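You operate a simulated robot arm through the tools that you are given. There is no shell and no other tool. Be economical: measure what you need, move in short steps, check, and stop when the job is done.

You are at the controls of a simulated two-armed robot. One attempt, no reset.

Task
Take the black weight from the top of the trims bench and put it on top of the carton of snaps. Take the blue band and leave it in the orange tray. Press the chalk button three times. Push the lower drawer of the small blue cabinet shut. Put the S cream label from the top of the window bench on top of the brown zip box and the M cream label on the near end of the belt. The order is free. Set down upright: black weight.

Only the result counts: the job must be done as asked and must still hold three seconds after the hand-in. Knocking over, shifting, dropping, spilling or breaking anything else fails it.

Robot
Two 7-joint arms with two-finger parallel grippers on one trunk, on a base that drives. Base frame: it is fixed to the floor where the robot stands at the start and does not move with it; the origin is under the middle of the robot, x ahead of it, y to its left, z up. Units: cm, degrees, N and s.
The left shoulder is at the start at [5, 16.8, 115.7], the right one opposite. Places, roughly: black weight (5x5x6 cm) [70, 10, 80]; blue band (16x4x2 cm) [80, 10, 80]; carton of snaps [50, 25, 75]; chalk button [170, 40, 90]; cream label [75, 50, 75]; lower drawer of the small blue cabinet [110, 80, 90]; near end of the belt [400, -170, 80]; orange tray (27x30x5 cm) [250, -250, 40]; zip box [75, 75, 75]. Payload 1.57 kg a hand.
The tool frame of a hand sits at the grasp point between the pads (the TCP): z along the fingers, y along the line on which they close. The tips reach 3 cm beyond it. Largest opening 8 cm; finger width 1.7, thickness 1.2; the body of the gripper, 4 by 8.2 cm, starts 8 cm behind the TCP.
Orientation is that of the tool frame in the base frame, as [roll, pitch, yaw] about the fixed x, y, z axes, in that order (R = Rz(yaw) Ry(pitch) Rx(roll)). With the fingers straight down and closing along the base's y, the tool's x points along the base's -x, its y along +y and its z along -z.

Tools
- The arms move only by the tool move_arm. It takes "left_increments", "right_increments" or both (then of equal length, played together; a hand with none holds still); each is a list of rows, each a list of 3 entries, a list of its own where there are three numbers: the shift along the base's x, y, z in cm, then the turn, a rotation vector about the base's x, y, z in degrees, then the gripper command, from -1 (shut) to 1 (fully open), values between in proportion. In form: [[[tx, ty, tz], [ax, ay, az], jaw], ...]. A call has 1 to 8 rows; each row is the pose to reach, as a shift and turn from the pose commanded when the call began. Rows are played at 5 a second. More than 5 cm and 8.6 degrees between two rows, or a gripper value outside its range, and nothing of the call is played. A pose out of reach is approached as far as the arm can. The call stops where the force on the tool passes 40 N (or 10 N more than at its start, if that is more) or the arm is blocked; 0.2 s more then pass. Each finger travels about 4.5 cm/s and halts on what it meets, pressing with about 35 N; the grip force reading is that of the motor and also rises with nothing between the fingers. The clock runs only during rows and for 0.2 s after the last one: add rows that repeat a pose to give the fingers time. The reply holds the time, the measured pose of the TCP, the force on the tool along the base axes, the opening and the grip force, in the units named above and with some noise, with the torque about the TCP (base axes, N m) and any sound that the robot's microphone picked up, and new pictures: "pictures" is both (left out), scene, wrist or none (wrist: the cameras of the hands that moved).
- Cameras (640 x 400 px; columns grow to the right, rows downward): "scene" is now at [11.17, 4.53, 136.34]; the picture's right is [0.52, -0.85, 0.00], its down [-0.53, -0.33, -0.78] and it looks along [0.67, 0.41, -0.62] (base axes); focal length 267 px, centre (320, 200). "left" rides on the left gripper at [7.2, 0.7, -12.2] in its tool frame; the picture's right is [-0.09, 1.00, 0.00], its down [-0.84, -0.08, -0.54] and it looks along [-0.54, -0.05, 0.84] (tool axes); focal length 238 px, centre (320, 200). "right" rides on the right gripper at [7.2, -0.7, -12.2] in its tool frame; the picture's right is [0.09, 1.00, 0.00], its down [-0.84, 0.08, -0.54] and it looks along [-0.54, 0.05, 0.84] (tool axes); focal length 238 px, centre (320, 200).
- raise_lower(by): slides the trunk up (or, below 0, down) by that many cm; the arms and the scene camera ride with it, the base frame stays. It gives what a move gives, with no picture.
- roll_base(legs): drives the robot by 1 to 6 legs, each [ahead, left, turn to the left] in cm, cm and degrees, along the robot's own axes; the way and the turn of a leg run together, so that a leg with both is an arc; at most 150 cm and 180 degrees a leg. The arms and the cameras ride along, it lands a little off, and it stops where it bumps. It gives what a move gives, and a new picture of the scene camera.
- pan_tilt(pan, tilt): turns the head with the scene camera to pan (to the left, within 80 degrees either way) and tilt (down, from -29 to 69), counted from straight ahead of the robot. It gives what a move gives, and a new picture of the scene camera.
- pixel_to_xyz(camera, pixels): there is no depth. For up to 12 entries [column, row, z] of the newest picture of that camera ("zoom" is the newest enlarged one), the place [x, y] in the base frame at which the ray of that pixel passes the height z, good to about 0.2 cm. No time passes.
- zoom(camera, box): a new picture of the part [left, top, right, bottom] of that camera's present view, enlarged. No time passes.
- sign_off(): hands the job in; it is judged then, once.

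Go step by step. Measure first, check grasps and placings, and put right what went wrong. The budget is 110 turns and 260 pictures, counting those below and the enlarged ones. Unless the task says otherwise, let go and move clear before handing in, and close with one line.

The tools are called after ">>>" as name(argument=value, ...) on one line, values as JSON. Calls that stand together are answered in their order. move_arm: Moves the arms, as the interface text tells. Its arguments: {"type":"object","properties":{"left_increments":{"type":"array"},"right_increments":{"type":"array"},"pictures":{"type":"string","enum":["both","scene","wrist","none"]}},"required":[]} The other tools are called the same way: raise_lower (by) slides the trunk up or down; roll_base (legs) drives the base; pan_tilt (pan, tilt) turns the head that bears the scene camera; pixel_to_xyz (camera, pixels) gives the place at which the rays of pixels pass given heights; zoom (camera, box) takes an enlarged picture of a part of a camera's view; sign_off () hands the job in.

At the start:

```text
time: 0.0
left_eef_pos: [25.18, 32.34, 111.52]
left_ee_rot: [179.9, 0.0, 180.0]
left_ft_force: [0.5, -0.3, -0.3]
left_torque: [0.01, 0.02, 0.0]
left_grip_width: 7.97
left_grasp_force: 0.1
right_eef_pos: [28.52, 0.81, 115.0]
right_ee_rot: [179.9, 0.1, 180.0]
right_ft_force: [-0.3, -0.1, -0.3]
right_torque: [-0.01, -0.01, 0.0]
right_grip_width: 8.01
right_grasp_force: 0.0
trunk travel left (down, up): [-32.5, 11.8]
robot x, y, heading: [-0.08, 0.05, 0.0]
head pan, tilt: [31.7, 38.6]
```

scene: 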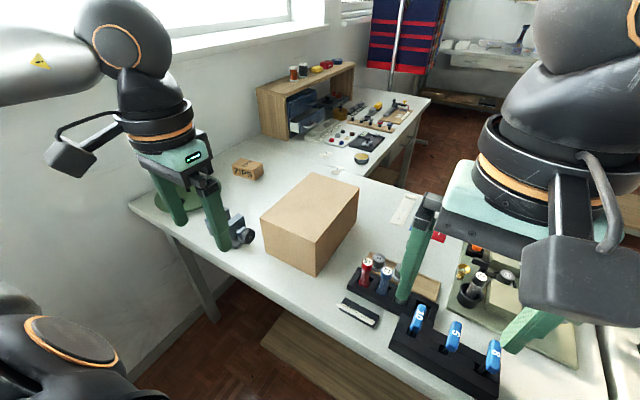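
right: 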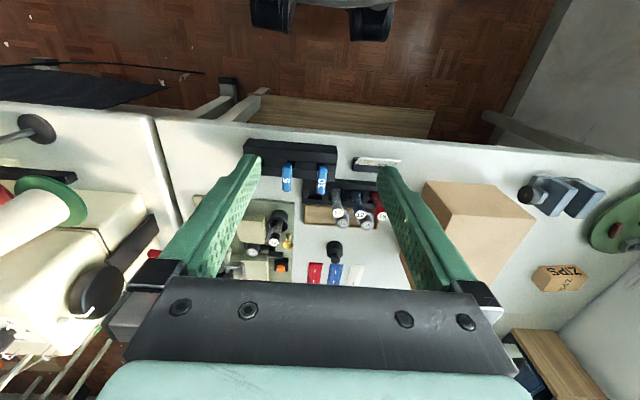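
left: 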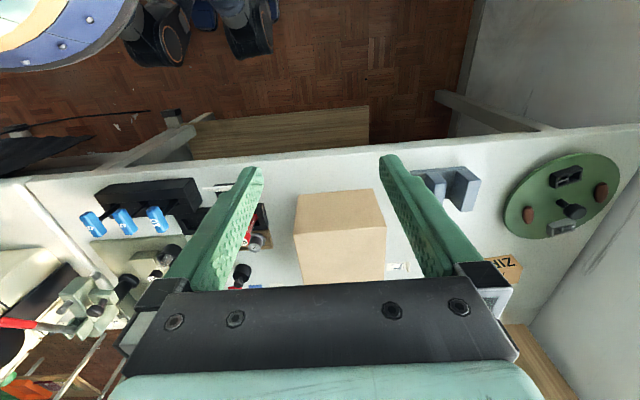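

The scene shows the carton near (310,220), the zip box (248,168), and the cabinet near (310,110). I'll look around before moving.

>>> pan_tilt(pan=0, tilt=45)

>>> zoom(camera="right", box=[160, 120, 480, 320])

>>> zoom(camera="left", box=[380, 140, 640, 300])

```text
time: 1.0
left_eef_pos: [25.13, 32.47, 111.53]
left_ee_rot: [-180.0, -0.1, -180.0]
left_ft_force: [0.4, 0.2, 0.0]
left_torque: [-0.01, 0.01, -0.02]
left_grip_width: 8.02
left_grasp_force: 0.1
right_eef_pos: [28.47, 0.75, 115.02]
right_ee_rot: [179.9, 0.0, -180.0]
right_ft_force: [0.3, 0.1, 0.1]
right_torque: [-0.02, 0.04, 0.0]
right_grip_width: 7.99
right_grasp_force: 0.1
trunk travel left (down, up): [-32.5, 11.8]
robot x, y, heading: [-0.11, 0.03, 0.1]
head pan, tilt: [0.0, 45.0]
```

scene: 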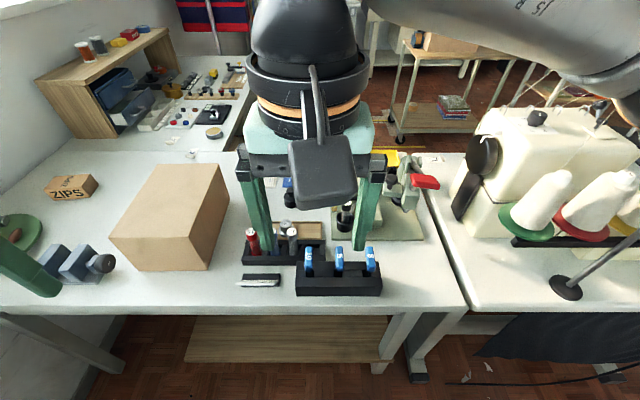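

```text
2.00 times, centred on (320, 220) of right
```

zoom: 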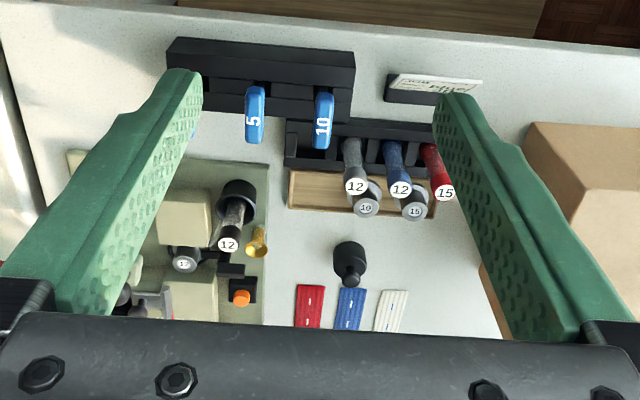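

```text
2.46 times, centred on (510, 220) of left
```

zoom: 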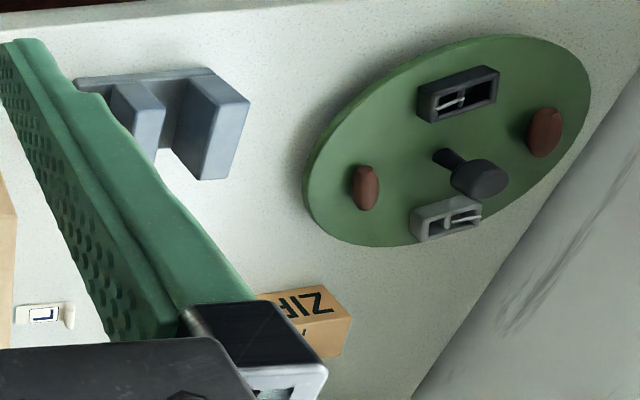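

The bands (red, blue, white) and the black weight show in the right zoom at (350,265). I'll measure the bench edges and objects.

>>> pixel_to_xyz(camera="scene", pixels=[[300, 308, 75], [20, 312, 75], [465, 305, 75], [250, 278, 75], [340, 290, 75], [183, 270, 75], [110, 238, 90], [228, 175, 90], [70, 192, 80], [190, 155, 75], [395, 145, 15], [570, 290, 75]])

>>> pixel_to_xyz(camera="right", pixels=[[334, 247, 76], [336, 270, 75], [315, 272, 75], [355, 272, 75], [240, 122, 75], [250, 148, 75], [465, 195, 90], [282, 232, 80], [376, 162, 76]])

>>> pixel_to_xyz(camera="left", pixels=[[396, 266, 75], [402, 267, 75], [383, 190, 90], [300, 195, 90], [385, 232, 90], [293, 235, 90], [300, 285, 75], [390, 285, 75], [515, 265, 75], [300, 163, 75]])

```text
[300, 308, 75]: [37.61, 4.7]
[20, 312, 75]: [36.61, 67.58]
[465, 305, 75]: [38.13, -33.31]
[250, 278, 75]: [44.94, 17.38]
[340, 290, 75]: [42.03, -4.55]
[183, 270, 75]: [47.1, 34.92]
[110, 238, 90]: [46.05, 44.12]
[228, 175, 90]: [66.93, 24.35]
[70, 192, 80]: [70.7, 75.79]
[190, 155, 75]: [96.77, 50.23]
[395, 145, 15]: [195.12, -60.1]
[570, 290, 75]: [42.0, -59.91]
```

```text
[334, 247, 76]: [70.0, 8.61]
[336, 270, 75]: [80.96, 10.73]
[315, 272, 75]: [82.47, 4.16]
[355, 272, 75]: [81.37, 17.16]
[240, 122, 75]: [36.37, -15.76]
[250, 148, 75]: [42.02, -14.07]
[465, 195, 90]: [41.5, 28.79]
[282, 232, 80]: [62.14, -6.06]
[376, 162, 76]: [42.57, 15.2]
```

```text
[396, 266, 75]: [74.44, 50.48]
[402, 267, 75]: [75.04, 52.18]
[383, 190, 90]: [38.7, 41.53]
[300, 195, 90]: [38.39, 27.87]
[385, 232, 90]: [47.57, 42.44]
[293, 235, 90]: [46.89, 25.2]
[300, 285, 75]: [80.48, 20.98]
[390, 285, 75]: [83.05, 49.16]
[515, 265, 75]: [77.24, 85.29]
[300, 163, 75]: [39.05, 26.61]
```

The bench front edge is at x≈37; a label "L" lies at about (74.5,51). I'll look around the rest of the room.

>>> pan_tilt(pan=-45, tilt=20)

>>> pan_tilt(pan=45, tilt=30)

>>> zoom(camera="scene", box=[240, 60, 480, 210])

>>> pan_tilt(pan=5, tilt=15)

```text
time: 2.1
left_eef_pos: [25.13, 32.49, 111.52]
left_ee_rot: [-179.9, 0.0, -180.0]
left_ft_force: [0.2, -0.6, -1.0]
left_torque: [-0.02, 0.0, -0.02]
left_grip_width: 7.99
left_grasp_force: 0.3
right_eef_pos: [28.38, 0.69, 115.09]
right_ee_rot: [179.9, -0.1, -180.0]
right_ft_force: [-0.5, -0.9, 0.1]
right_torque: [0.0, 0.01, 0.02]
right_grip_width: 7.99
right_grasp_force: 0.0
trunk travel left (down, up): [-32.5, 11.8]
robot x, y, heading: [-0.33, 0.25, -0.0]
head pan, tilt: [-45.0, 20.0]
```

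scene: 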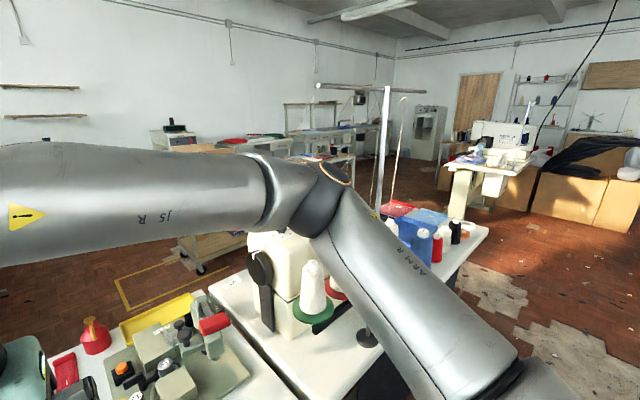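

```text
time: 3.7
left_eef_pos: [25.18, 32.35, 111.52]
left_ee_rot: [-180.0, 0.0, 179.9]
left_ft_force: [0.1, 0.5, 0.0]
left_torque: [-0.04, -0.01, 0.02]
left_grip_width: 7.98
left_grasp_force: 0.0
right_eef_pos: [28.47, 0.61, 115.02]
right_ee_rot: [179.9, 0.0, -179.9]
right_ft_force: [1.0, 0.2, 0.0]
right_torque: [0.01, 0.03, 0.01]
right_grip_width: 8.02
right_grasp_force: 0.0
trunk travel left (down, up): [-32.5, 11.8]
robot x, y, heading: [-0.42, -0.26, -0.1]
head pan, tilt: [45.0, 30.0]
```

scene: 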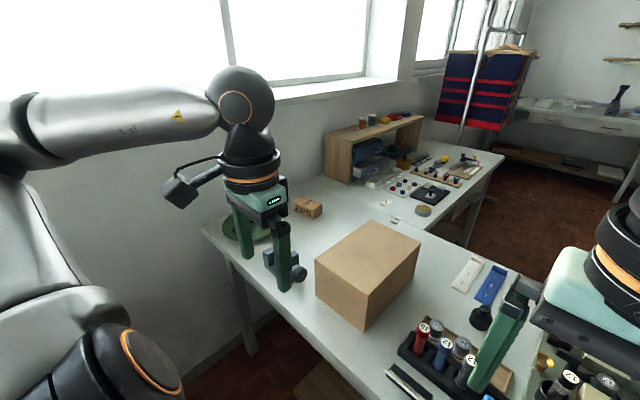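

```text
2.67 times, centred on (360, 135) of scene
```

zoom: 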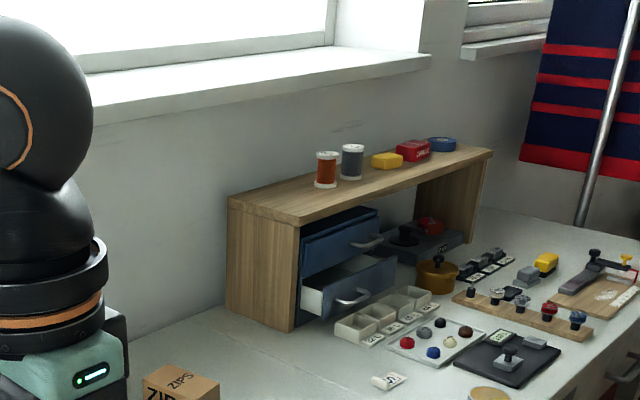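

```text
time: 4.8
left_eef_pos: [25.12, 32.47, 111.46]
left_ee_rot: [180.0, 0.0, 179.9]
left_ft_force: [-0.8, 0.1, 0.8]
left_torque: [0.02, 0.02, 0.02]
left_grip_width: 7.98
left_grasp_force: 0.0
right_eef_pos: [28.38, 0.63, 115.05]
right_ee_rot: [180.0, -0.1, -179.9]
right_ft_force: [0.0, -0.7, 0.6]
right_torque: [0.01, 0.03, 0.0]
right_grip_width: 7.99
right_grasp_force: 0.1
trunk travel left (down, up): [-32.5, 11.8]
robot x, y, heading: [0.1, -0.2, 0.0]
head pan, tilt: [5.0, 15.0]
```

scene: 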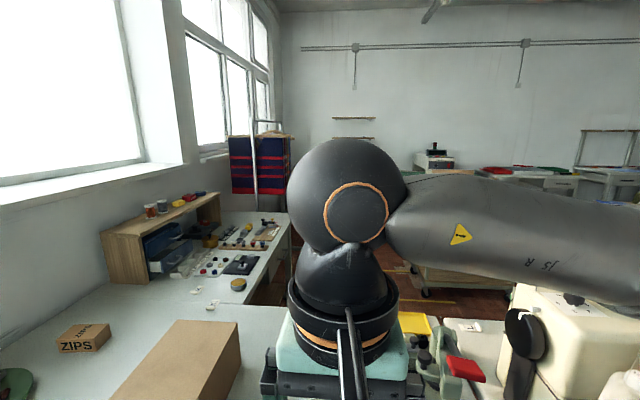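

Small labels show at (196,288) and (211,305), plus one on another bench at (468,326). I'll zoom onto these.

>>> zoom(camera="scene", box=[170, 270, 250, 320])

>>> zoom(camera="scene", box=[400, 290, 520, 365])

>>> pixel_to_xyz(camera="scene", pixels=[[196, 288, 75], [211, 305, 75], [468, 326, 75], [238, 284, 75], [290, 230, 75], [284, 306, 75], [105, 232, 100]])

```text
8.00 times, centred on (210, 295) of scene
```

zoom: 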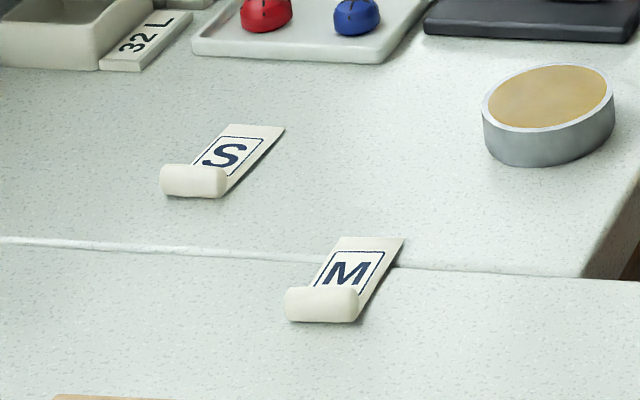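

```text
5.33 times, centred on (460, 328) of scene
```

zoom: 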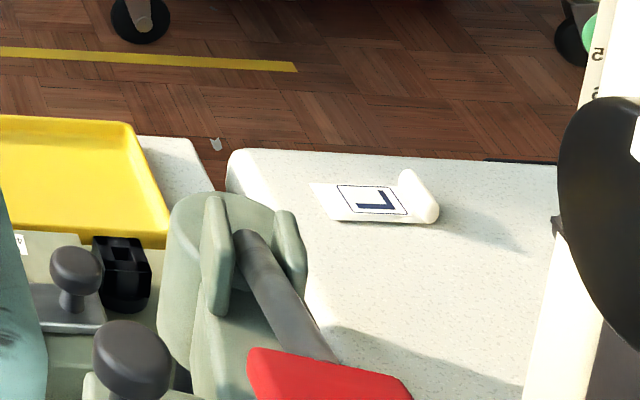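

```text
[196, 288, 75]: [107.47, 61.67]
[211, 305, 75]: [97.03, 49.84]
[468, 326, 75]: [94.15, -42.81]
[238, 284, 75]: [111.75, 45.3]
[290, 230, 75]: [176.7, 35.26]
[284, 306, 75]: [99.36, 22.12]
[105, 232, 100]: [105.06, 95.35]
```

S is at about (107.5,61.7), M at (97,50), and an L at (94,-43). To learn the real reach, I'll extend the right hand forward at its safe height.

>>> move_arm(right_increments=[[[5, 0, 0], [0, 0, 0], 1], [[10, 0, 0], [0, 0, 0], 1], [[15, 0, 0], [0, 0, 0], 1], [[20, 0, 0], [0, 0, 0], 1], [[25, 0, 0], [0, 0, 0], 1], [[30, 0, 0], [0, 0, 0], 1], [[35, 0, 0], [0, 0, 0], 1], [[40, 0, 0], [0, 0, 0], 1]], pictures="both")

```text
time: 6.6
left_eef_pos: [25.1, 32.5, 111.53]
left_ee_rot: [-179.9, 0.0, -179.9]
left_ft_force: [-0.4, -1.0, 0.0]
left_torque: [-0.02, 0.01, -0.02]
left_grip_width: 8.0
left_grasp_force: 0.0
right_eef_pos: [55.45, -0.21, 112.02]
right_ee_rot: [179.9, 0.1, 179.9]
right_ft_force: [0.0, -0.2, 0.0]
right_torque: [0.01, 0.02, -0.02]
right_grip_width: 8.01
right_grasp_force: 0.0
right hand out of reach, approached as far as the arm can: row 6, 7, 8
trunk travel left (down, up): [-32.5, 11.8]
robot x, y, heading: [0.12, -0.04, -0.1]
head pan, tilt: [5.0, 15.0]
```

scene: 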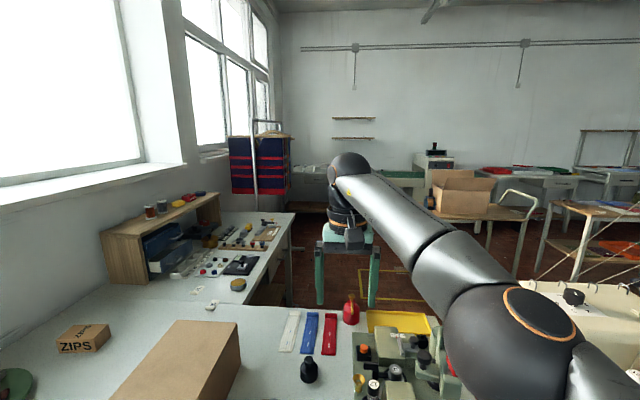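
right: 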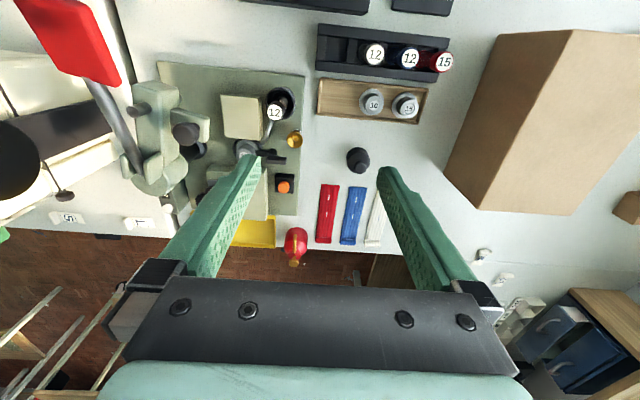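

At z≈112 the right hand reaches x≈55, so lowering the trunk should give more reach at the surface. I'll measure carton and other heights with the left camera and the new right picture.

>>> zoom(camera="left", box=[230, 160, 460, 304])

>>> zoom(camera="right", box=[220, 80, 460, 280])

>>> pixel_to_xyz(camera="right", pixels=[[497, 33, 90], [445, 165, 90], [580, 213, 90], [483, 256, 75], [503, 279, 75], [353, 188, 75], [345, 243, 75], [357, 150, 81], [359, 170, 75], [328, 190, 75], [378, 195, 75]])

>>> pixel_to_xyz(camera="left", pixels=[[300, 195, 75], [383, 190, 75], [293, 235, 90], [293, 235, 92], [293, 235, 88], [385, 232, 90], [303, 284, 90], [385, 283, 90]])

```text
2.78 times, centred on (345, 232) of left
```

zoom: 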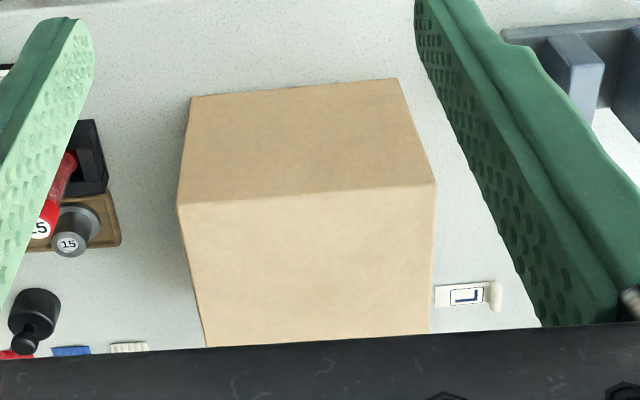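

```text
2.00 times, centred on (340, 180) of right
```

zoom: 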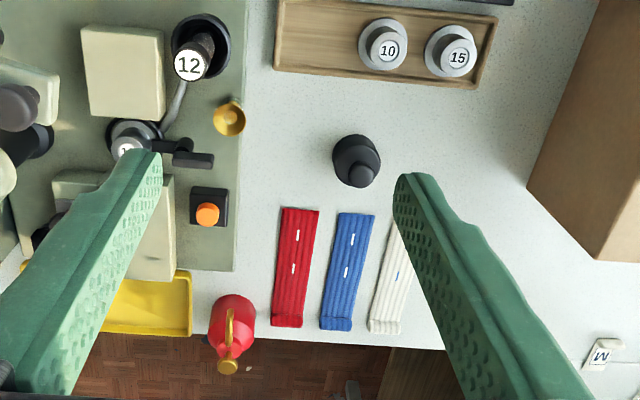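

```text
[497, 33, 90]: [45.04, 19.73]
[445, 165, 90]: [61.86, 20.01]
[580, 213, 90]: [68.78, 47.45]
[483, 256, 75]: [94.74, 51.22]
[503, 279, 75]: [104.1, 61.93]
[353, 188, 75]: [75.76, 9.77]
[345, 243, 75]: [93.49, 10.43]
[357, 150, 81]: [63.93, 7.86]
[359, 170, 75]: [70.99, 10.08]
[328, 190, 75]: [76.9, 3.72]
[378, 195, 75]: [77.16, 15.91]
```

```text
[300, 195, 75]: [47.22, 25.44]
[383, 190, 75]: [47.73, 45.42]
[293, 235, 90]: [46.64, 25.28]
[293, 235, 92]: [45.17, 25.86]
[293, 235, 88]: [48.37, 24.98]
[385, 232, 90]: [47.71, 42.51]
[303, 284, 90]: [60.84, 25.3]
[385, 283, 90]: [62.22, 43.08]
```

Band length 16 cm implies the bench top is near z≈79.5 rather than 75, and the M/S triangulations agree (~80). I'll check the right elbow's clearance to the sewing machine before lowering the trunk.

>>> pan_tilt(pan=-50, tilt=45)

>>> pixel_to_xyz(camera="left", pixels=[[299, 195, 79.5], [372, 189, 79.5], [295, 233, 93], [387, 227, 93], [399, 266, 79.5], [295, 233, 96], [387, 227, 96]])

```text
time: 7.8
left_eef_pos: [25.13, 32.54, 111.46]
left_ee_rot: [179.9, 0.0, -180.0]
left_ft_force: [-0.7, -0.4, 0.1]
left_torque: [-0.01, 0.02, -0.01]
left_grip_width: 7.99
left_grasp_force: 0.0
right_eef_pos: [55.42, -0.17, 112.1]
right_ee_rot: [179.8, 0.0, -179.9]
right_ft_force: [0.6, 0.5, -0.8]
right_torque: [-0.01, 0.01, -0.01]
right_grip_width: 7.99
right_grasp_force: 0.1
trunk travel left (down, up): [-32.5, 11.8]
robot x, y, heading: [-0.21, -0.53, 0.1]
head pan, tilt: [-50.0, 45.0]
```

scene: 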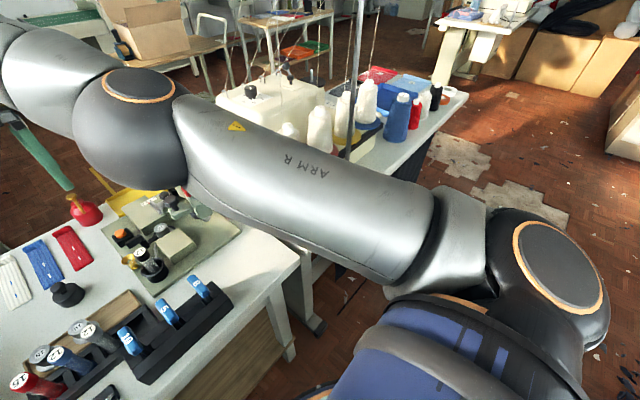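

```text
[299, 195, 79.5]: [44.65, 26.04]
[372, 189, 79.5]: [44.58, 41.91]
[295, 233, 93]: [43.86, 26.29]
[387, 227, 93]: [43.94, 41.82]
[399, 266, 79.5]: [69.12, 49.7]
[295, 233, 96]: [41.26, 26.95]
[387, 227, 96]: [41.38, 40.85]
```

The right arm sweeps over the sewing table with the tall pole, so I'll tuck it back and work with the left arm here. Carton: near face x≈44, y 26–42, top z≈93.

>>> move_arm(right_increments=[[[-5, 0, 0], [0, 0, 0], 1], [[-10, 0, 0], [0, 0, 0], 1], [[-15, 0, 0], [0, 0, 0], 1], [[-20, 0, 0], [0, 0, 0], 1], [[-25, -3, 0], [0, 0, 0], 1], [[-27, -8, 0], [0, 0, 0], 1], [[-28, -13, 0], [0, 0, 0], 1], [[-28, -18, 0], [0, 0, 0], 1]], left_increments=[[[0, -4, 0], [0, 0, 0], 1], [[0, -8, 0], [0, 0, 0], 1], [[2, -12, 0], [0, 0, 0], 1], [[5, -15, 0], [0, 0, 0], 1], [[9, -18, 0], [0, 0, 0], 1], [[13, -21, 0], [0, 0, 0], 1], [[18, -22, 0], [0, 0, 0], 1], [[22, -22, 0], [0, 0, 0], 1]], pictures="none")

>>> pan_tilt(pan=10, tilt=45)

```text
refused: row 5 steps farther than a row can; nothing moved
```

```text
time: 9.2
left_eef_pos: [25.16, 32.51, 111.53]
left_ee_rot: [-180.0, 0.0, -180.0]
left_ft_force: [0.3, 0.7, -0.4]
left_torque: [-0.03, 0.02, 0.02]
left_grip_width: 7.98
left_grasp_force: 0.0
right_eef_pos: [55.51, -0.12, 111.95]
right_ee_rot: [180.0, 0.1, 180.0]
right_ft_force: [0.3, 0.7, -0.5]
right_torque: [0.01, 0.0, -0.01]
right_grip_width: 7.98
right_grasp_force: 0.0
trunk travel left (down, up): [-32.5, 11.8]
robot x, y, heading: [0.04, 0.12, -0.2]
head pan, tilt: [10.0, 45.0]
```

scene: 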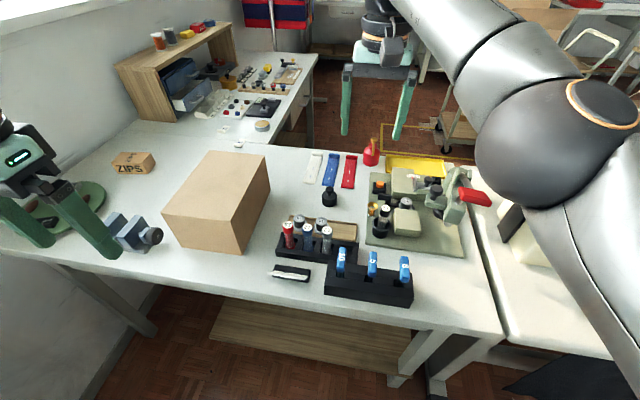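

A row was too long; this clear view also shows the weight at (330,197) and bands. I'll retry with shorter steps, right arm only.

>>> move_arm(right_increments=[[[-5, 0, 0], [0, 0, 0], 1], [[-10, 0, 0], [0, 0, 0], 1], [[-15, 0, 0], [0, 0, 0], 1], [[-20, 0, 0], [0, 0, 0], 1], [[-24, -3, 0], [0, 0, 0], 1], [[-28, -6, 0], [0, 0, 0], 1], [[-32, -9, 0], [0, 0, 0], 1], [[-36, -12, 0], [0, 0, 0], 1]], pictures="none")

>>> pixel_to_xyz(camera="scene", pixels=[[330, 204, 79.5], [330, 188, 85.5], [324, 184, 80], [333, 155, 80], [312, 183, 80], [351, 186, 80], [295, 217, 79.5], [165, 215, 93], [242, 215, 93], [270, 158, 93], [212, 152, 93], [260, 312, 79.5], [135, 160, 85]])

>>> zoom(camera="scene", box=[260, 120, 420, 220])

```text
time: 10.9
left_eef_pos: [25.16, 32.51, 111.47]
left_ee_rot: [180.0, 0.0, -180.0]
left_ft_force: [-0.2, -0.5, 0.0]
left_torque: [-0.01, 0.03, 0.01]
left_grip_width: 8.01
left_grasp_force: 0.0
right_eef_pos: [19.05, -12.64, 111.87]
right_ee_rot: [179.8, 0.1, 179.8]
right_ft_force: [-0.5, -0.4, 0.1]
right_torque: [-0.03, -0.03, 0.01]
right_grip_width: 8.01
right_grasp_force: 0.1
trunk travel left (down, up): [-32.5, 11.8]
robot x, y, heading: [0.13, -0.03, -0.1]
head pan, tilt: [10.0, 45.0]
```

```text
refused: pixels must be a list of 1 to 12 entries
```

```text
4.00 times, centred on (340, 170) of scene
```

zoom: 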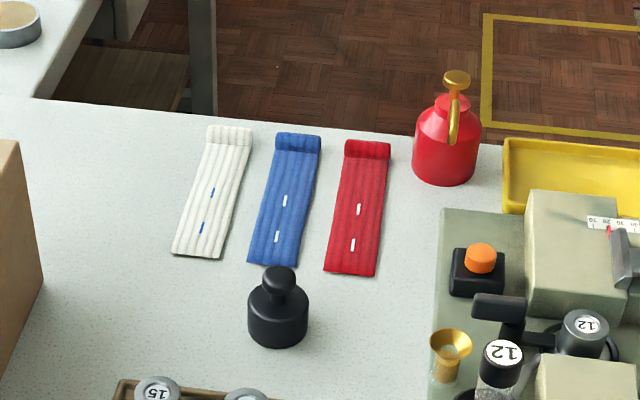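

Weight sits at zoom (278,315) clear of its neighbours. I'll compute positions with z≈79.5, and shelf edges.

>>> pixel_to_xyz(camera="scene", pixels=[[330, 203, 79.5], [330, 189, 85.5], [325, 184, 79.5], [336, 156, 79.5], [351, 186, 79.5], [165, 215, 93], [242, 215, 93], [270, 158, 93], [212, 152, 93], [260, 312, 79.5], [215, 340, 15], [400, 380, 15]])

>>> roll_base(legs=[[6, 0, 0]])

```text
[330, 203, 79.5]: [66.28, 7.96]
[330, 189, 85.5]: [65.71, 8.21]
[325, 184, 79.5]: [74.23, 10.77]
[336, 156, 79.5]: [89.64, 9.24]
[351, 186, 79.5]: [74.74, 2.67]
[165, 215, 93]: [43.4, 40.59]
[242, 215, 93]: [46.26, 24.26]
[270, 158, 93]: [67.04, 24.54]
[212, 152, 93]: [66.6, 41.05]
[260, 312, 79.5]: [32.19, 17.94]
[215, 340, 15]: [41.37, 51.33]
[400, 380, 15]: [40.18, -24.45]
```

```text
time: 11.9
left_eef_pos: [31.22, 32.55, 111.42]
left_ee_rot: [180.0, 0.0, -180.0]
left_ft_force: [0.4, -0.2, 0.0]
left_torque: [0.0, 0.04, 0.04]
left_grip_width: 8.01
left_grasp_force: 0.1
right_eef_pos: [25.24, -12.59, 112.01]
right_ee_rot: [179.9, 0.0, 179.9]
right_ft_force: [0.3, -0.4, -0.3]
right_torque: [0.0, 0.07, -0.01]
right_grip_width: 8.02
right_grasp_force: 0.1
trunk travel left (down, up): [-32.5, 11.8]
robot x, y, heading: [5.93, -0.05, 0.1]
head pan, tilt: [10.0, 45.0]
```

scene: 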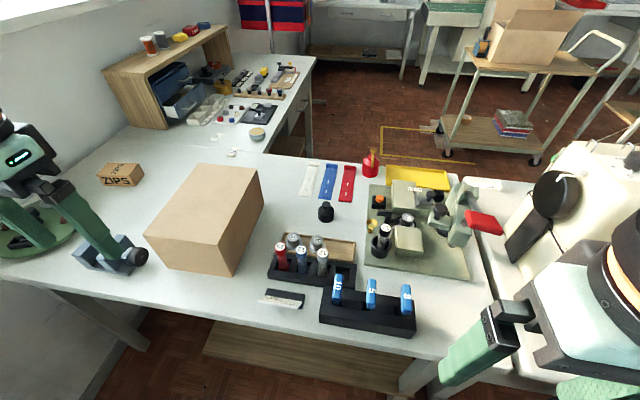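

Carton top spans x 43–67, y 24–41 at z≈93; weight near (66.5,8). Now I test left reach toward the weight at height.

>>> move_arm(left_increments=[[[4, -3, 0], [0, 0, 0], 1], [[8, -6, 0], [0, 0, 0], 1], [[12, -9, 0], [0, 0, 0], 1], [[16, -12, 0], [0, 0, 0], 1], [[20, -15, 0], [0, 0, 0], 1], [[24, -18, 0], [0, 0, 0], 1], [[28, -21, 0], [0, 0, 0], 1], [[32, -24, 0], [0, 0, 0], 1]], pictures="scene")

```text
time: 13.7
left_eef_pos: [54.06, 17.3, 109.51]
left_ee_rot: [-180.0, 0.2, -179.9]
left_ft_force: [0.2, 0.1, -0.7]
left_torque: [-0.01, -0.04, 0.0]
left_grip_width: 8.0
left_grasp_force: 0.1
left hand out of reach, approached as far as the arm can: row 6, 7, 8
right_eef_pos: [25.07, -12.63, 111.9]
right_ee_rot: [179.9, -0.1, 180.0]
right_ft_force: [-0.4, 0.0, 0.0]
right_torque: [-0.01, 0.02, 0.04]
right_grip_width: 8.0
right_grasp_force: 0.0
trunk travel left (down, up): [-32.5, 11.8]
robot x, y, heading: [5.59, 0.16, 0.2]
head pan, tilt: [10.0, 45.0]
```

scene: 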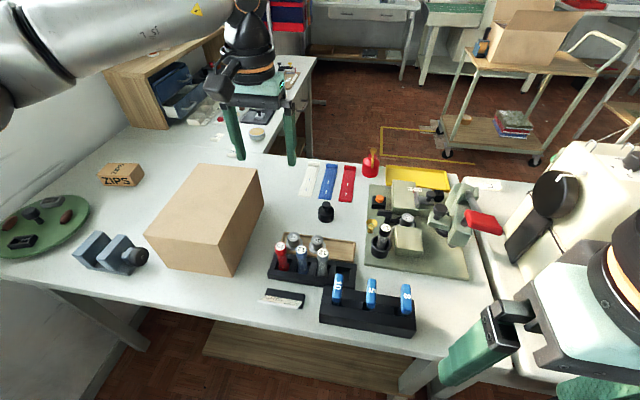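

Tool-down reach ends ~43 cm ahead of the shoulder. I'll look down to see how much room the base has before the bench.

>>> pan_tilt(pan=0, tilt=69)

```text
time: 14.6
left_eef_pos: [54.1, 17.21, 109.36]
left_ee_rot: [-179.9, 0.1, 180.0]
left_ft_force: [0.0, 0.7, -0.2]
left_torque: [-0.01, 0.02, 0.04]
left_grip_width: 7.98
left_grasp_force: 0.1
right_eef_pos: [25.18, -12.72, 111.89]
right_ee_rot: [179.8, 0.0, -180.0]
right_ft_force: [-0.1, -0.2, 0.1]
right_torque: [0.0, 0.0, 0.02]
right_grip_width: 8.01
right_grasp_force: 0.1
trunk travel left (down, up): [-32.5, 11.8]
robot x, y, heading: [5.83, -0.2, 0.1]
head pan, tilt: [0.0, 68.8]
```

scene: 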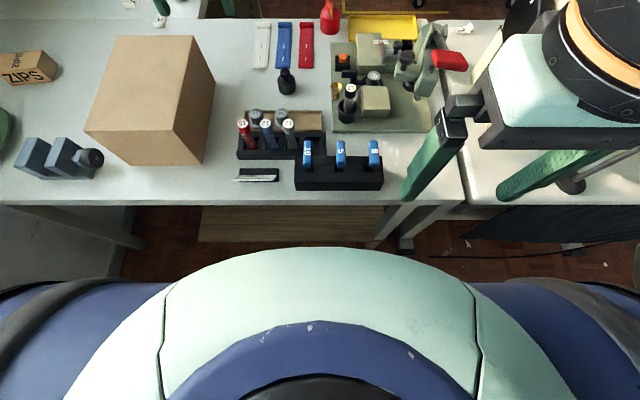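

The torso's front rim is at row 248, bench edge at row 205. Computing the gap.

>>> pixel_to_xyz(camera="scene", pixels=[[320, 248, 110], [320, 248, 90], [320, 248, 60], [320, 248, 25], [250, 204, 79.5], [250, 240, 15], [250, 208, 15], [286, 68, 85.5], [286, 92, 79.5]])

```text
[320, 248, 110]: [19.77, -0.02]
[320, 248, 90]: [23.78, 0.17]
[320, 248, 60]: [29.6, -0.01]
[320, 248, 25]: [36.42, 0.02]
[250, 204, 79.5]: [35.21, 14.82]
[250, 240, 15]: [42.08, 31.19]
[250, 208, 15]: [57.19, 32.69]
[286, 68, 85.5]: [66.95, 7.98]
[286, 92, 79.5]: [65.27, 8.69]
```

The torso rim is high (z≈95, x≈23), and the base is hidden behind a line reaching at most x≈36; the shelf edge is at x≈42. I'll go 4 cm ahead and lower the trunk 15.

>>> roll_base(legs=[[4, 0, 0]])

>>> raise_lower(by=-12)

```text
time: 15.5
left_eef_pos: [58.24, 17.32, 109.44]
left_ee_rot: [-179.8, -0.1, -180.0]
left_ft_force: [0.5, -0.1, -0.5]
left_torque: [0.0, 0.03, 0.03]
left_grip_width: 7.99
left_grasp_force: 0.1
right_eef_pos: [29.28, -12.68, 111.87]
right_ee_rot: [179.9, 0.0, -180.0]
right_ft_force: [0.0, -0.1, -0.8]
right_torque: [-0.03, -0.01, 0.02]
right_grip_width: 7.98
right_grasp_force: 0.0
trunk travel left (down, up): [-32.5, 11.8]
robot x, y, heading: [9.98, -0.22, -0.0]
head pan, tilt: [0.0, 68.8]
```

scene: 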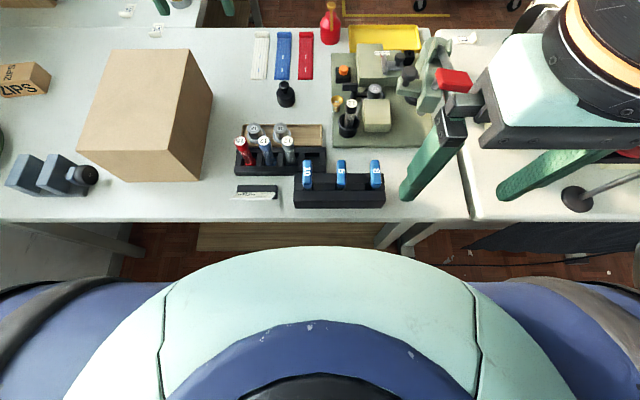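

```text
time: 17.0
left_eef_pos: [57.93, 17.38, 97.67]
left_ee_rot: [-179.8, 0.2, 180.0]
left_ft_force: [-0.2, 0.4, -0.1]
left_torque: [-0.01, 0.0, 0.01]
left_grip_width: 8.0
left_grasp_force: 0.2
right_eef_pos: [28.99, -12.4, 100.0]
right_ee_rot: [179.9, 0.1, -180.0]
right_ft_force: [0.1, 0.6, -0.1]
right_torque: [-0.01, -0.03, -0.01]
right_grip_width: 8.0
right_grasp_force: 0.0
trunk travel left (down, up): [-20.5, 23.8]
robot x, y, heading: [9.69, -0.09, -0.1]
head pan, tilt: [0.0, 68.8]
```

Left hand at (58,17.4,97.7). I'll go over the weight at height with a forward tilt of about 24°, to keep the wrist camera above the spools.

>>> move_arm(left_increments=[[[2, -3, 0], [0, -6, 0], 1], [[4, -6, 0], [0, -12, 0], 1], [[6.5, -9.3, 0], [0, -18, 0], 1], [[9, -9.3, -1], [0, -24, 0], 1], [[9, -9.3, -1], [0, -24, 0], 1]], pictures="both")

```text
time: 18.2
left_eef_pos: [63.04, 13.99, 96.07]
left_ee_rot: [-179.8, 24.3, 180.0]
left_ft_force: [-0.7, 0.3, -0.3]
left_torque: [0.02, 0.01, 0.01]
left_grip_width: 8.02
left_grasp_force: 0.1
left hand out of reach, approached as far as the arm can: row 1, 2, 3, 4, 5
right_eef_pos: [29.06, -12.56, 100.05]
right_ee_rot: [180.0, 0.2, 180.0]
right_ft_force: [-0.4, 0.1, -0.4]
right_torque: [-0.01, -0.01, -0.01]
right_grip_width: 8.01
right_grasp_force: 0.0
trunk travel left (down, up): [-20.5, 23.8]
robot x, y, heading: [9.83, -0.06, 0.1]
head pan, tilt: [0.0, 68.8]
```

scene: 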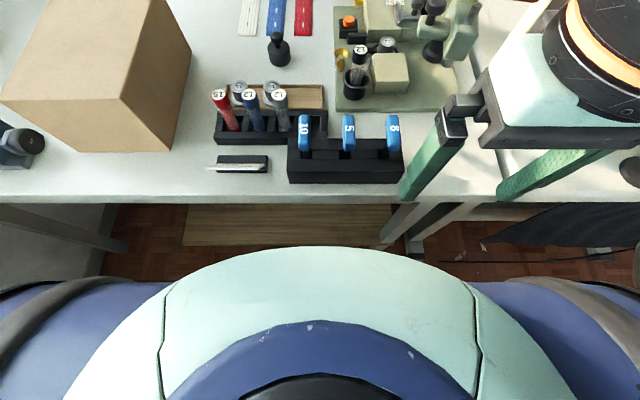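
left: 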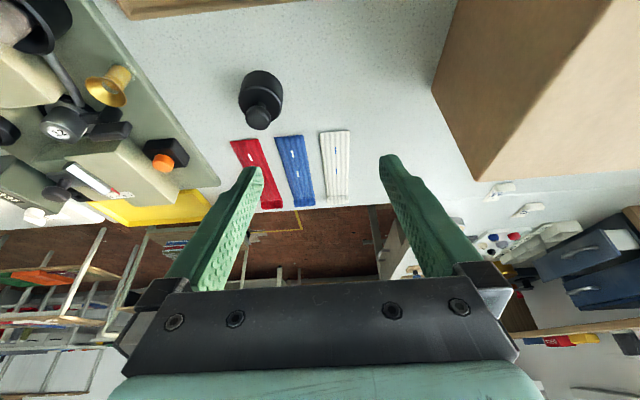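

Inward reach is limiting; strafing right would put the shoulder in line with the weight. I check the right side first.

>>> pan_tilt(pan=-55, tilt=45)

```text
time: 19.4
left_eef_pos: [62.97, 14.05, 96.09]
left_ee_rot: [-179.7, 24.2, -180.0]
left_ft_force: [0.5, -0.9, 1.1]
left_torque: [-0.02, -0.02, 0.0]
left_grip_width: 7.99
left_grasp_force: 0.1
right_eef_pos: [29.1, -12.53, 100.04]
right_ee_rot: [179.9, 0.2, -180.0]
right_ft_force: [-0.5, 0.4, 0.3]
right_torque: [-0.01, 0.03, 0.01]
right_grip_width: 7.97
right_grasp_force: 0.0
trunk travel left (down, up): [-20.5, 23.8]
robot x, y, heading: [10.64, -0.06, -0.3]
head pan, tilt: [-55.0, 45.0]
```

scene: 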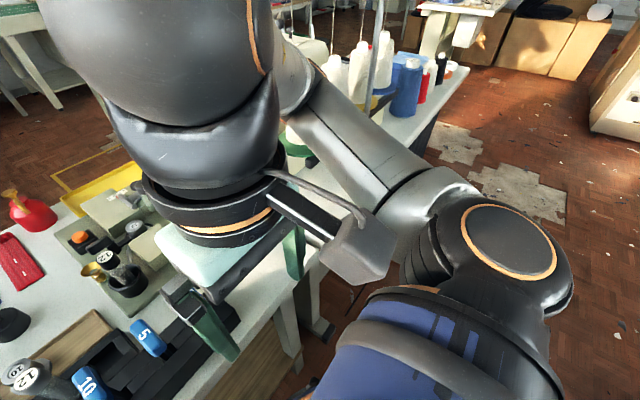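

The right elbow points toward the spool pole, so instead of strafing I'll rotate the robot right 20° (this brings the left shoulder forward and swings the right elbow back). First pull the left hand back and up.

>>> move_arm(left_increments=[[[-4, 2, 2], [0, 0, 0], 1], [[-8, 4, 4], [0, 0, 0], 1], [[-12, 6, 6], [0, 0, 0], 1]], pictures="none")

>>> roll_base(legs=[[0, 0, -20]])

```text
time: 20.2
left_eef_pos: [50.89, 19.87, 102.24]
left_ee_rot: [-179.9, 24.1, -179.9]
left_ft_force: [-0.3, 0.9, 0.7]
left_torque: [-0.03, 0.03, -0.03]
left_grip_width: 8.0
left_grasp_force: 0.0
right_eef_pos: [29.1, -12.71, 100.03]
right_ee_rot: [179.9, 0.0, 180.0]
right_ft_force: [-0.8, -1.0, 0.3]
right_torque: [0.02, 0.03, 0.02]
right_grip_width: 7.99
right_grasp_force: 0.1
trunk travel left (down, up): [-20.5, 23.8]
robot x, y, heading: [10.0, -0.09, 0.3]
head pan, tilt: [-55.0, 45.0]
```

```text
time: 21.7
left_eef_pos: [55.47, 4.34, 102.29]
left_ee_rot: [180.0, 24.0, 159.9]
left_ft_force: [-0.3, -0.9, -1.1]
left_torque: [-0.02, 0.02, -0.02]
left_grip_width: 7.99
left_grasp_force: 0.1
right_eef_pos: [23.67, -18.46, 99.84]
right_ee_rot: [180.0, 0.0, 159.7]
right_ft_force: [0.0, 0.4, 0.3]
right_torque: [0.01, 0.0, 0.02]
right_grip_width: 7.98
right_grasp_force: 0.1
trunk travel left (down, up): [-20.5, 23.8]
robot x, y, heading: [9.87, 0.03, -20.2]
head pan, tilt: [-55.0, 45.0]
```

scene: 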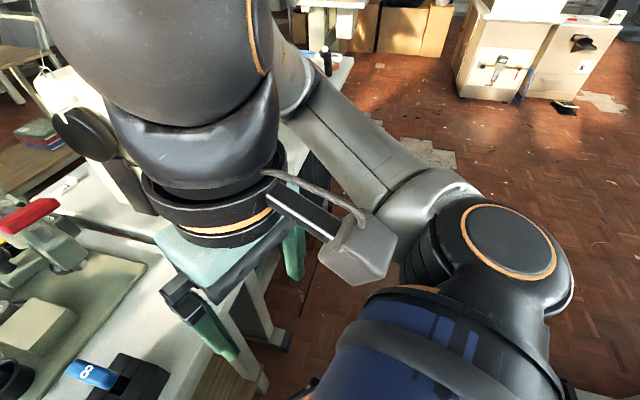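

Rotation was clean; left hand is at (55.5,4.3,102). Now toward the weight at about (66.8,8.2), with wrist view.

>>> pan_tilt(pan=20, tilt=50)

>>> move_arm(left_increments=[[[3, 1, 0], [0, 0, 0], 1], [[6, 2, -2], [0, 0, 0], 1], [[9, 3, -4], [0, 0, 0], 1], [[11.3, 4, -6], [0, 0, 0], 1], [[11.3, 4, -6], [0, 0, 0], 1]], pictures="both")

```text
time: 23.2
left_eef_pos: [55.53, 4.27, 102.3]
left_ee_rot: [180.0, 24.1, 159.8]
left_ft_force: [0.0, -0.2, -0.3]
left_torque: [0.0, 0.06, 0.03]
left_grip_width: 7.99
left_grasp_force: 0.0
right_eef_pos: [23.69, -18.46, 100.01]
right_ee_rot: [179.9, 0.0, 159.7]
right_ft_force: [-0.7, 0.3, -0.3]
right_torque: [0.0, 0.01, 0.03]
right_grip_width: 7.98
right_grasp_force: 0.2
trunk travel left (down, up): [-20.5, 23.8]
robot x, y, heading: [10.34, -0.05, -19.9]
head pan, tilt: [20.0, 50.0]
```

scene: 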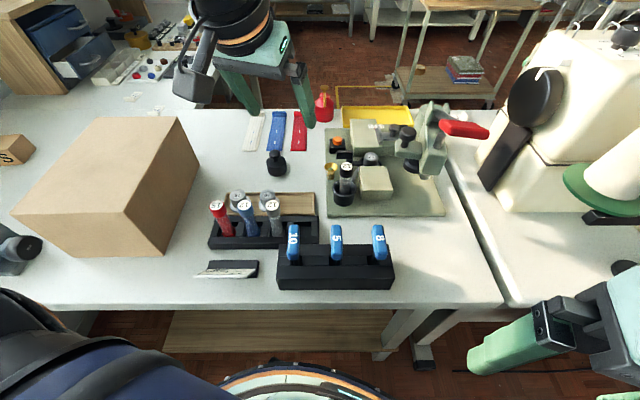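

```text
time: 24.4
left_eef_pos: [66.81, 8.4, 96.3]
left_ee_rot: [-180.0, 24.1, 159.7]
left_ft_force: [0.1, -0.4, 0.5]
left_torque: [0.01, -0.01, 0.01]
left_grip_width: 8.0
left_grasp_force: 0.1
right_eef_pos: [23.66, -18.53, 99.95]
right_ee_rot: [-180.0, 0.1, 159.8]
right_ft_force: [0.7, -0.3, -0.2]
right_torque: [0.01, 0.01, 0.0]
right_grip_width: 7.99
right_grasp_force: 0.1
trunk travel left (down, up): [-20.5, 23.8]
robot x, y, heading: [10.28, 0.15, -20.1]
head pan, tilt: [20.0, 50.0]
```

scene: 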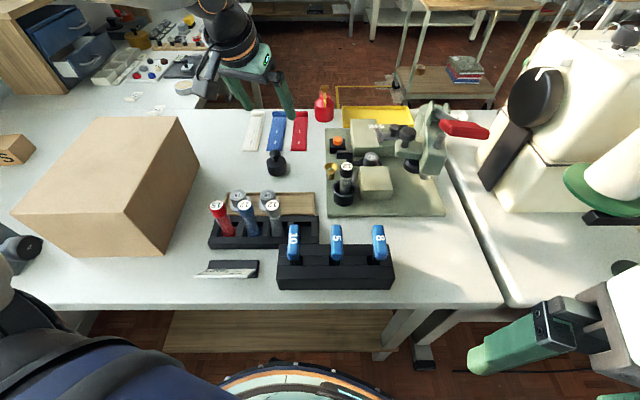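
left: 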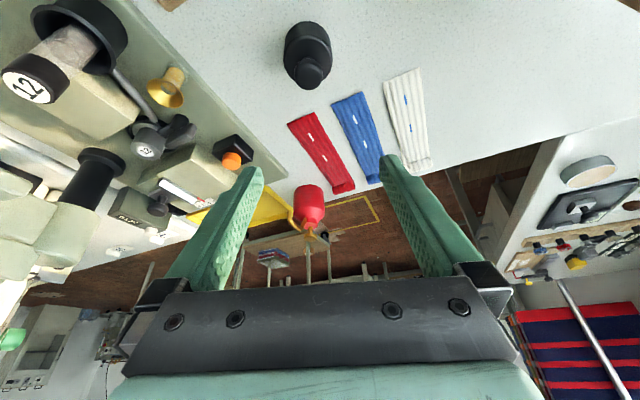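

Reached (66.8,8.4,96.3). Refine the weight's location with both cameras.

>>> zoom(camera="scene", box=[230, 110, 326, 190])

>>> pixel_to_xyz(camera="left", pixels=[[312, 74, 85.5], [312, 74, 84.5], [306, 40, 83], [307, 68, 79.5], [285, 52, 82], [331, 50, 82]])

>>> pixel_to_xyz(camera="scene", pixels=[[276, 155, 85.5], [276, 155, 84.5], [277, 174, 79.5], [266, 168, 81], [287, 168, 81]])

```text
5.00 times, centred on (278, 150) of scene
```

zoom: 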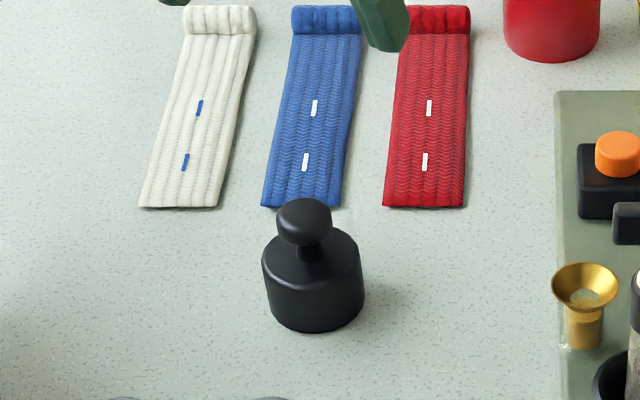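

```text
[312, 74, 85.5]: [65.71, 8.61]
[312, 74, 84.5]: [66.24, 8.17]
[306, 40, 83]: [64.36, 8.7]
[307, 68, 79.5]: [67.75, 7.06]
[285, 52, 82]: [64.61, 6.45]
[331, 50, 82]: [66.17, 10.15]
```

```text
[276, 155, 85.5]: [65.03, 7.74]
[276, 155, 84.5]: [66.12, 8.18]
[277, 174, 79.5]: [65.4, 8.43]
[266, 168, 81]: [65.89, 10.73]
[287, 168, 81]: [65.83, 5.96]
```

Weight body centre is about (66.3,8.2), knob at z≈84.5. Descend with straddling fingers to TCP z≈84.

>>> move_arm(left_increments=[[[-1.6, 0.2, -4], [0, 0, 0], 1], [[-1.6, 0.2, -8], [0, 0, 0], 1], [[-1.6, 0.2, -10.5], [0, 0, 0], 1], [[-1.6, 0.2, -12.3], [0, 0, 0], 1], [[-1.6, 0.2, -12.3], [0, 0, 0], 1]], pictures="both")

```text
time: 25.6
left_eef_pos: [65.14, 8.5, 83.86]
left_ee_rot: [-180.0, 24.1, 159.9]
left_ft_force: [0.7, 0.4, 0.0]
left_torque: [0.02, -0.01, 0.0]
left_grip_width: 8.01
left_grasp_force: 0.1
right_eef_pos: [23.65, -18.43, 99.93]
right_ee_rot: [179.9, 0.1, 159.7]
right_ft_force: [0.0, 0.3, -0.7]
right_torque: [-0.02, 0.0, 0.01]
right_grip_width: 7.98
right_grasp_force: 0.1
trunk travel left (down, up): [-20.5, 23.8]
robot x, y, heading: [10.06, 0.05, -20.0]
head pan, tilt: [20.0, 50.0]
```

scene: 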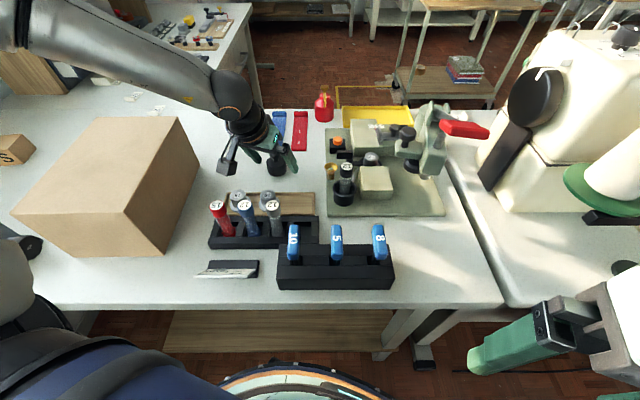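
left: 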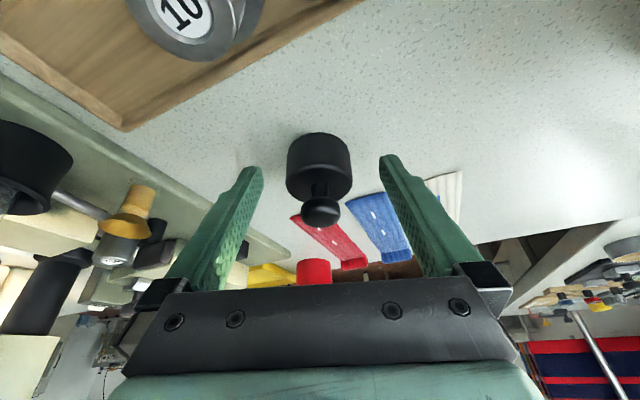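

The weight body (320,165) sits centred between fingertips at row ~160. Closing, slightly lower.

>>> move_arm(left_increments=[[[0.2, 0, -0.5], [0, 0, 0], 1], [[0.2, 0, -0.5], [0, 0, 0], 0], [[0.2, 0, -0.5], [0, 0, 0], -0.5], [[0.2, 0, -0.5], [0, 0, 0], -1], [[0.2, 0, -0.5], [0, 0, 0], -1]], pictures="wrist")

```text
time: 26.8
left_eef_pos: [65.28, 8.65, 83.61]
left_ee_rot: [179.9, 24.1, 159.8]
left_ft_force: [1.5, -2.2, 1.1]
left_torque: [-0.04, -0.03, -0.06]
left_grip_width: 4.33
left_grasp_force: 27.3
right_eef_pos: [23.68, -18.43, 99.93]
right_ee_rot: [179.8, -0.1, 159.8]
right_ft_force: [0.9, 0.8, 0.6]
right_torque: [-0.02, 0.0, -0.02]
right_grip_width: 8.02
right_grasp_force: 0.1
trunk travel left (down, up): [-20.5, 23.8]
robot x, y, heading: [9.86, 0.12, -20.2]
head pan, tilt: [20.0, 50.0]
```

left: 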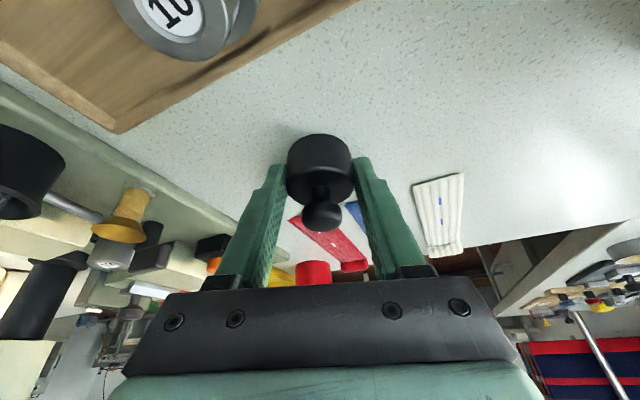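

Grip at 4.33 cm, 27 N. Lift a little to test.

>>> move_arm(left_increments=[[[0, 0, 1], [0, 0, 0], -1], [[0, 0, 3], [0, 0, 0], -1], [[0, 0, 5], [0, 0, 0], -1], [[0, 0, 5], [0, 0, 0], -1]], pictures="both")

```text
time: 27.8
left_eef_pos: [65.41, 8.46, 88.6]
left_ee_rot: [-179.9, 24.0, 159.8]
left_ft_force: [-0.2, -0.2, -4.2]
left_torque: [0.0, 0.06, 0.01]
left_grip_width: 4.33
left_grasp_force: 35.0
right_eef_pos: [23.62, -18.49, 99.98]
right_ee_rot: [179.9, 0.0, 159.8]
right_ft_force: [0.2, -0.3, -0.1]
right_torque: [0.02, 0.0, -0.01]
right_grip_width: 8.01
right_grasp_force: 0.2
trunk travel left (down, up): [-20.5, 23.8]
robot x, y, heading: [10.11, -0.08, -20.0]
head pan, tilt: [20.0, 50.0]
```

scene: 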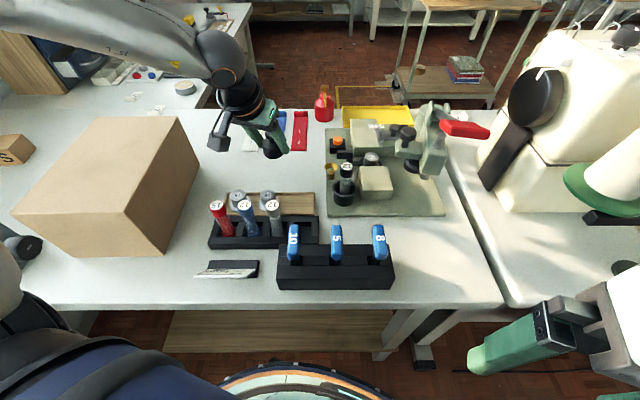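
left: 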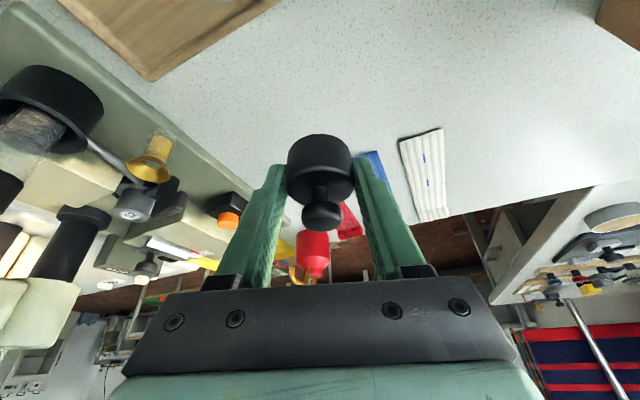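

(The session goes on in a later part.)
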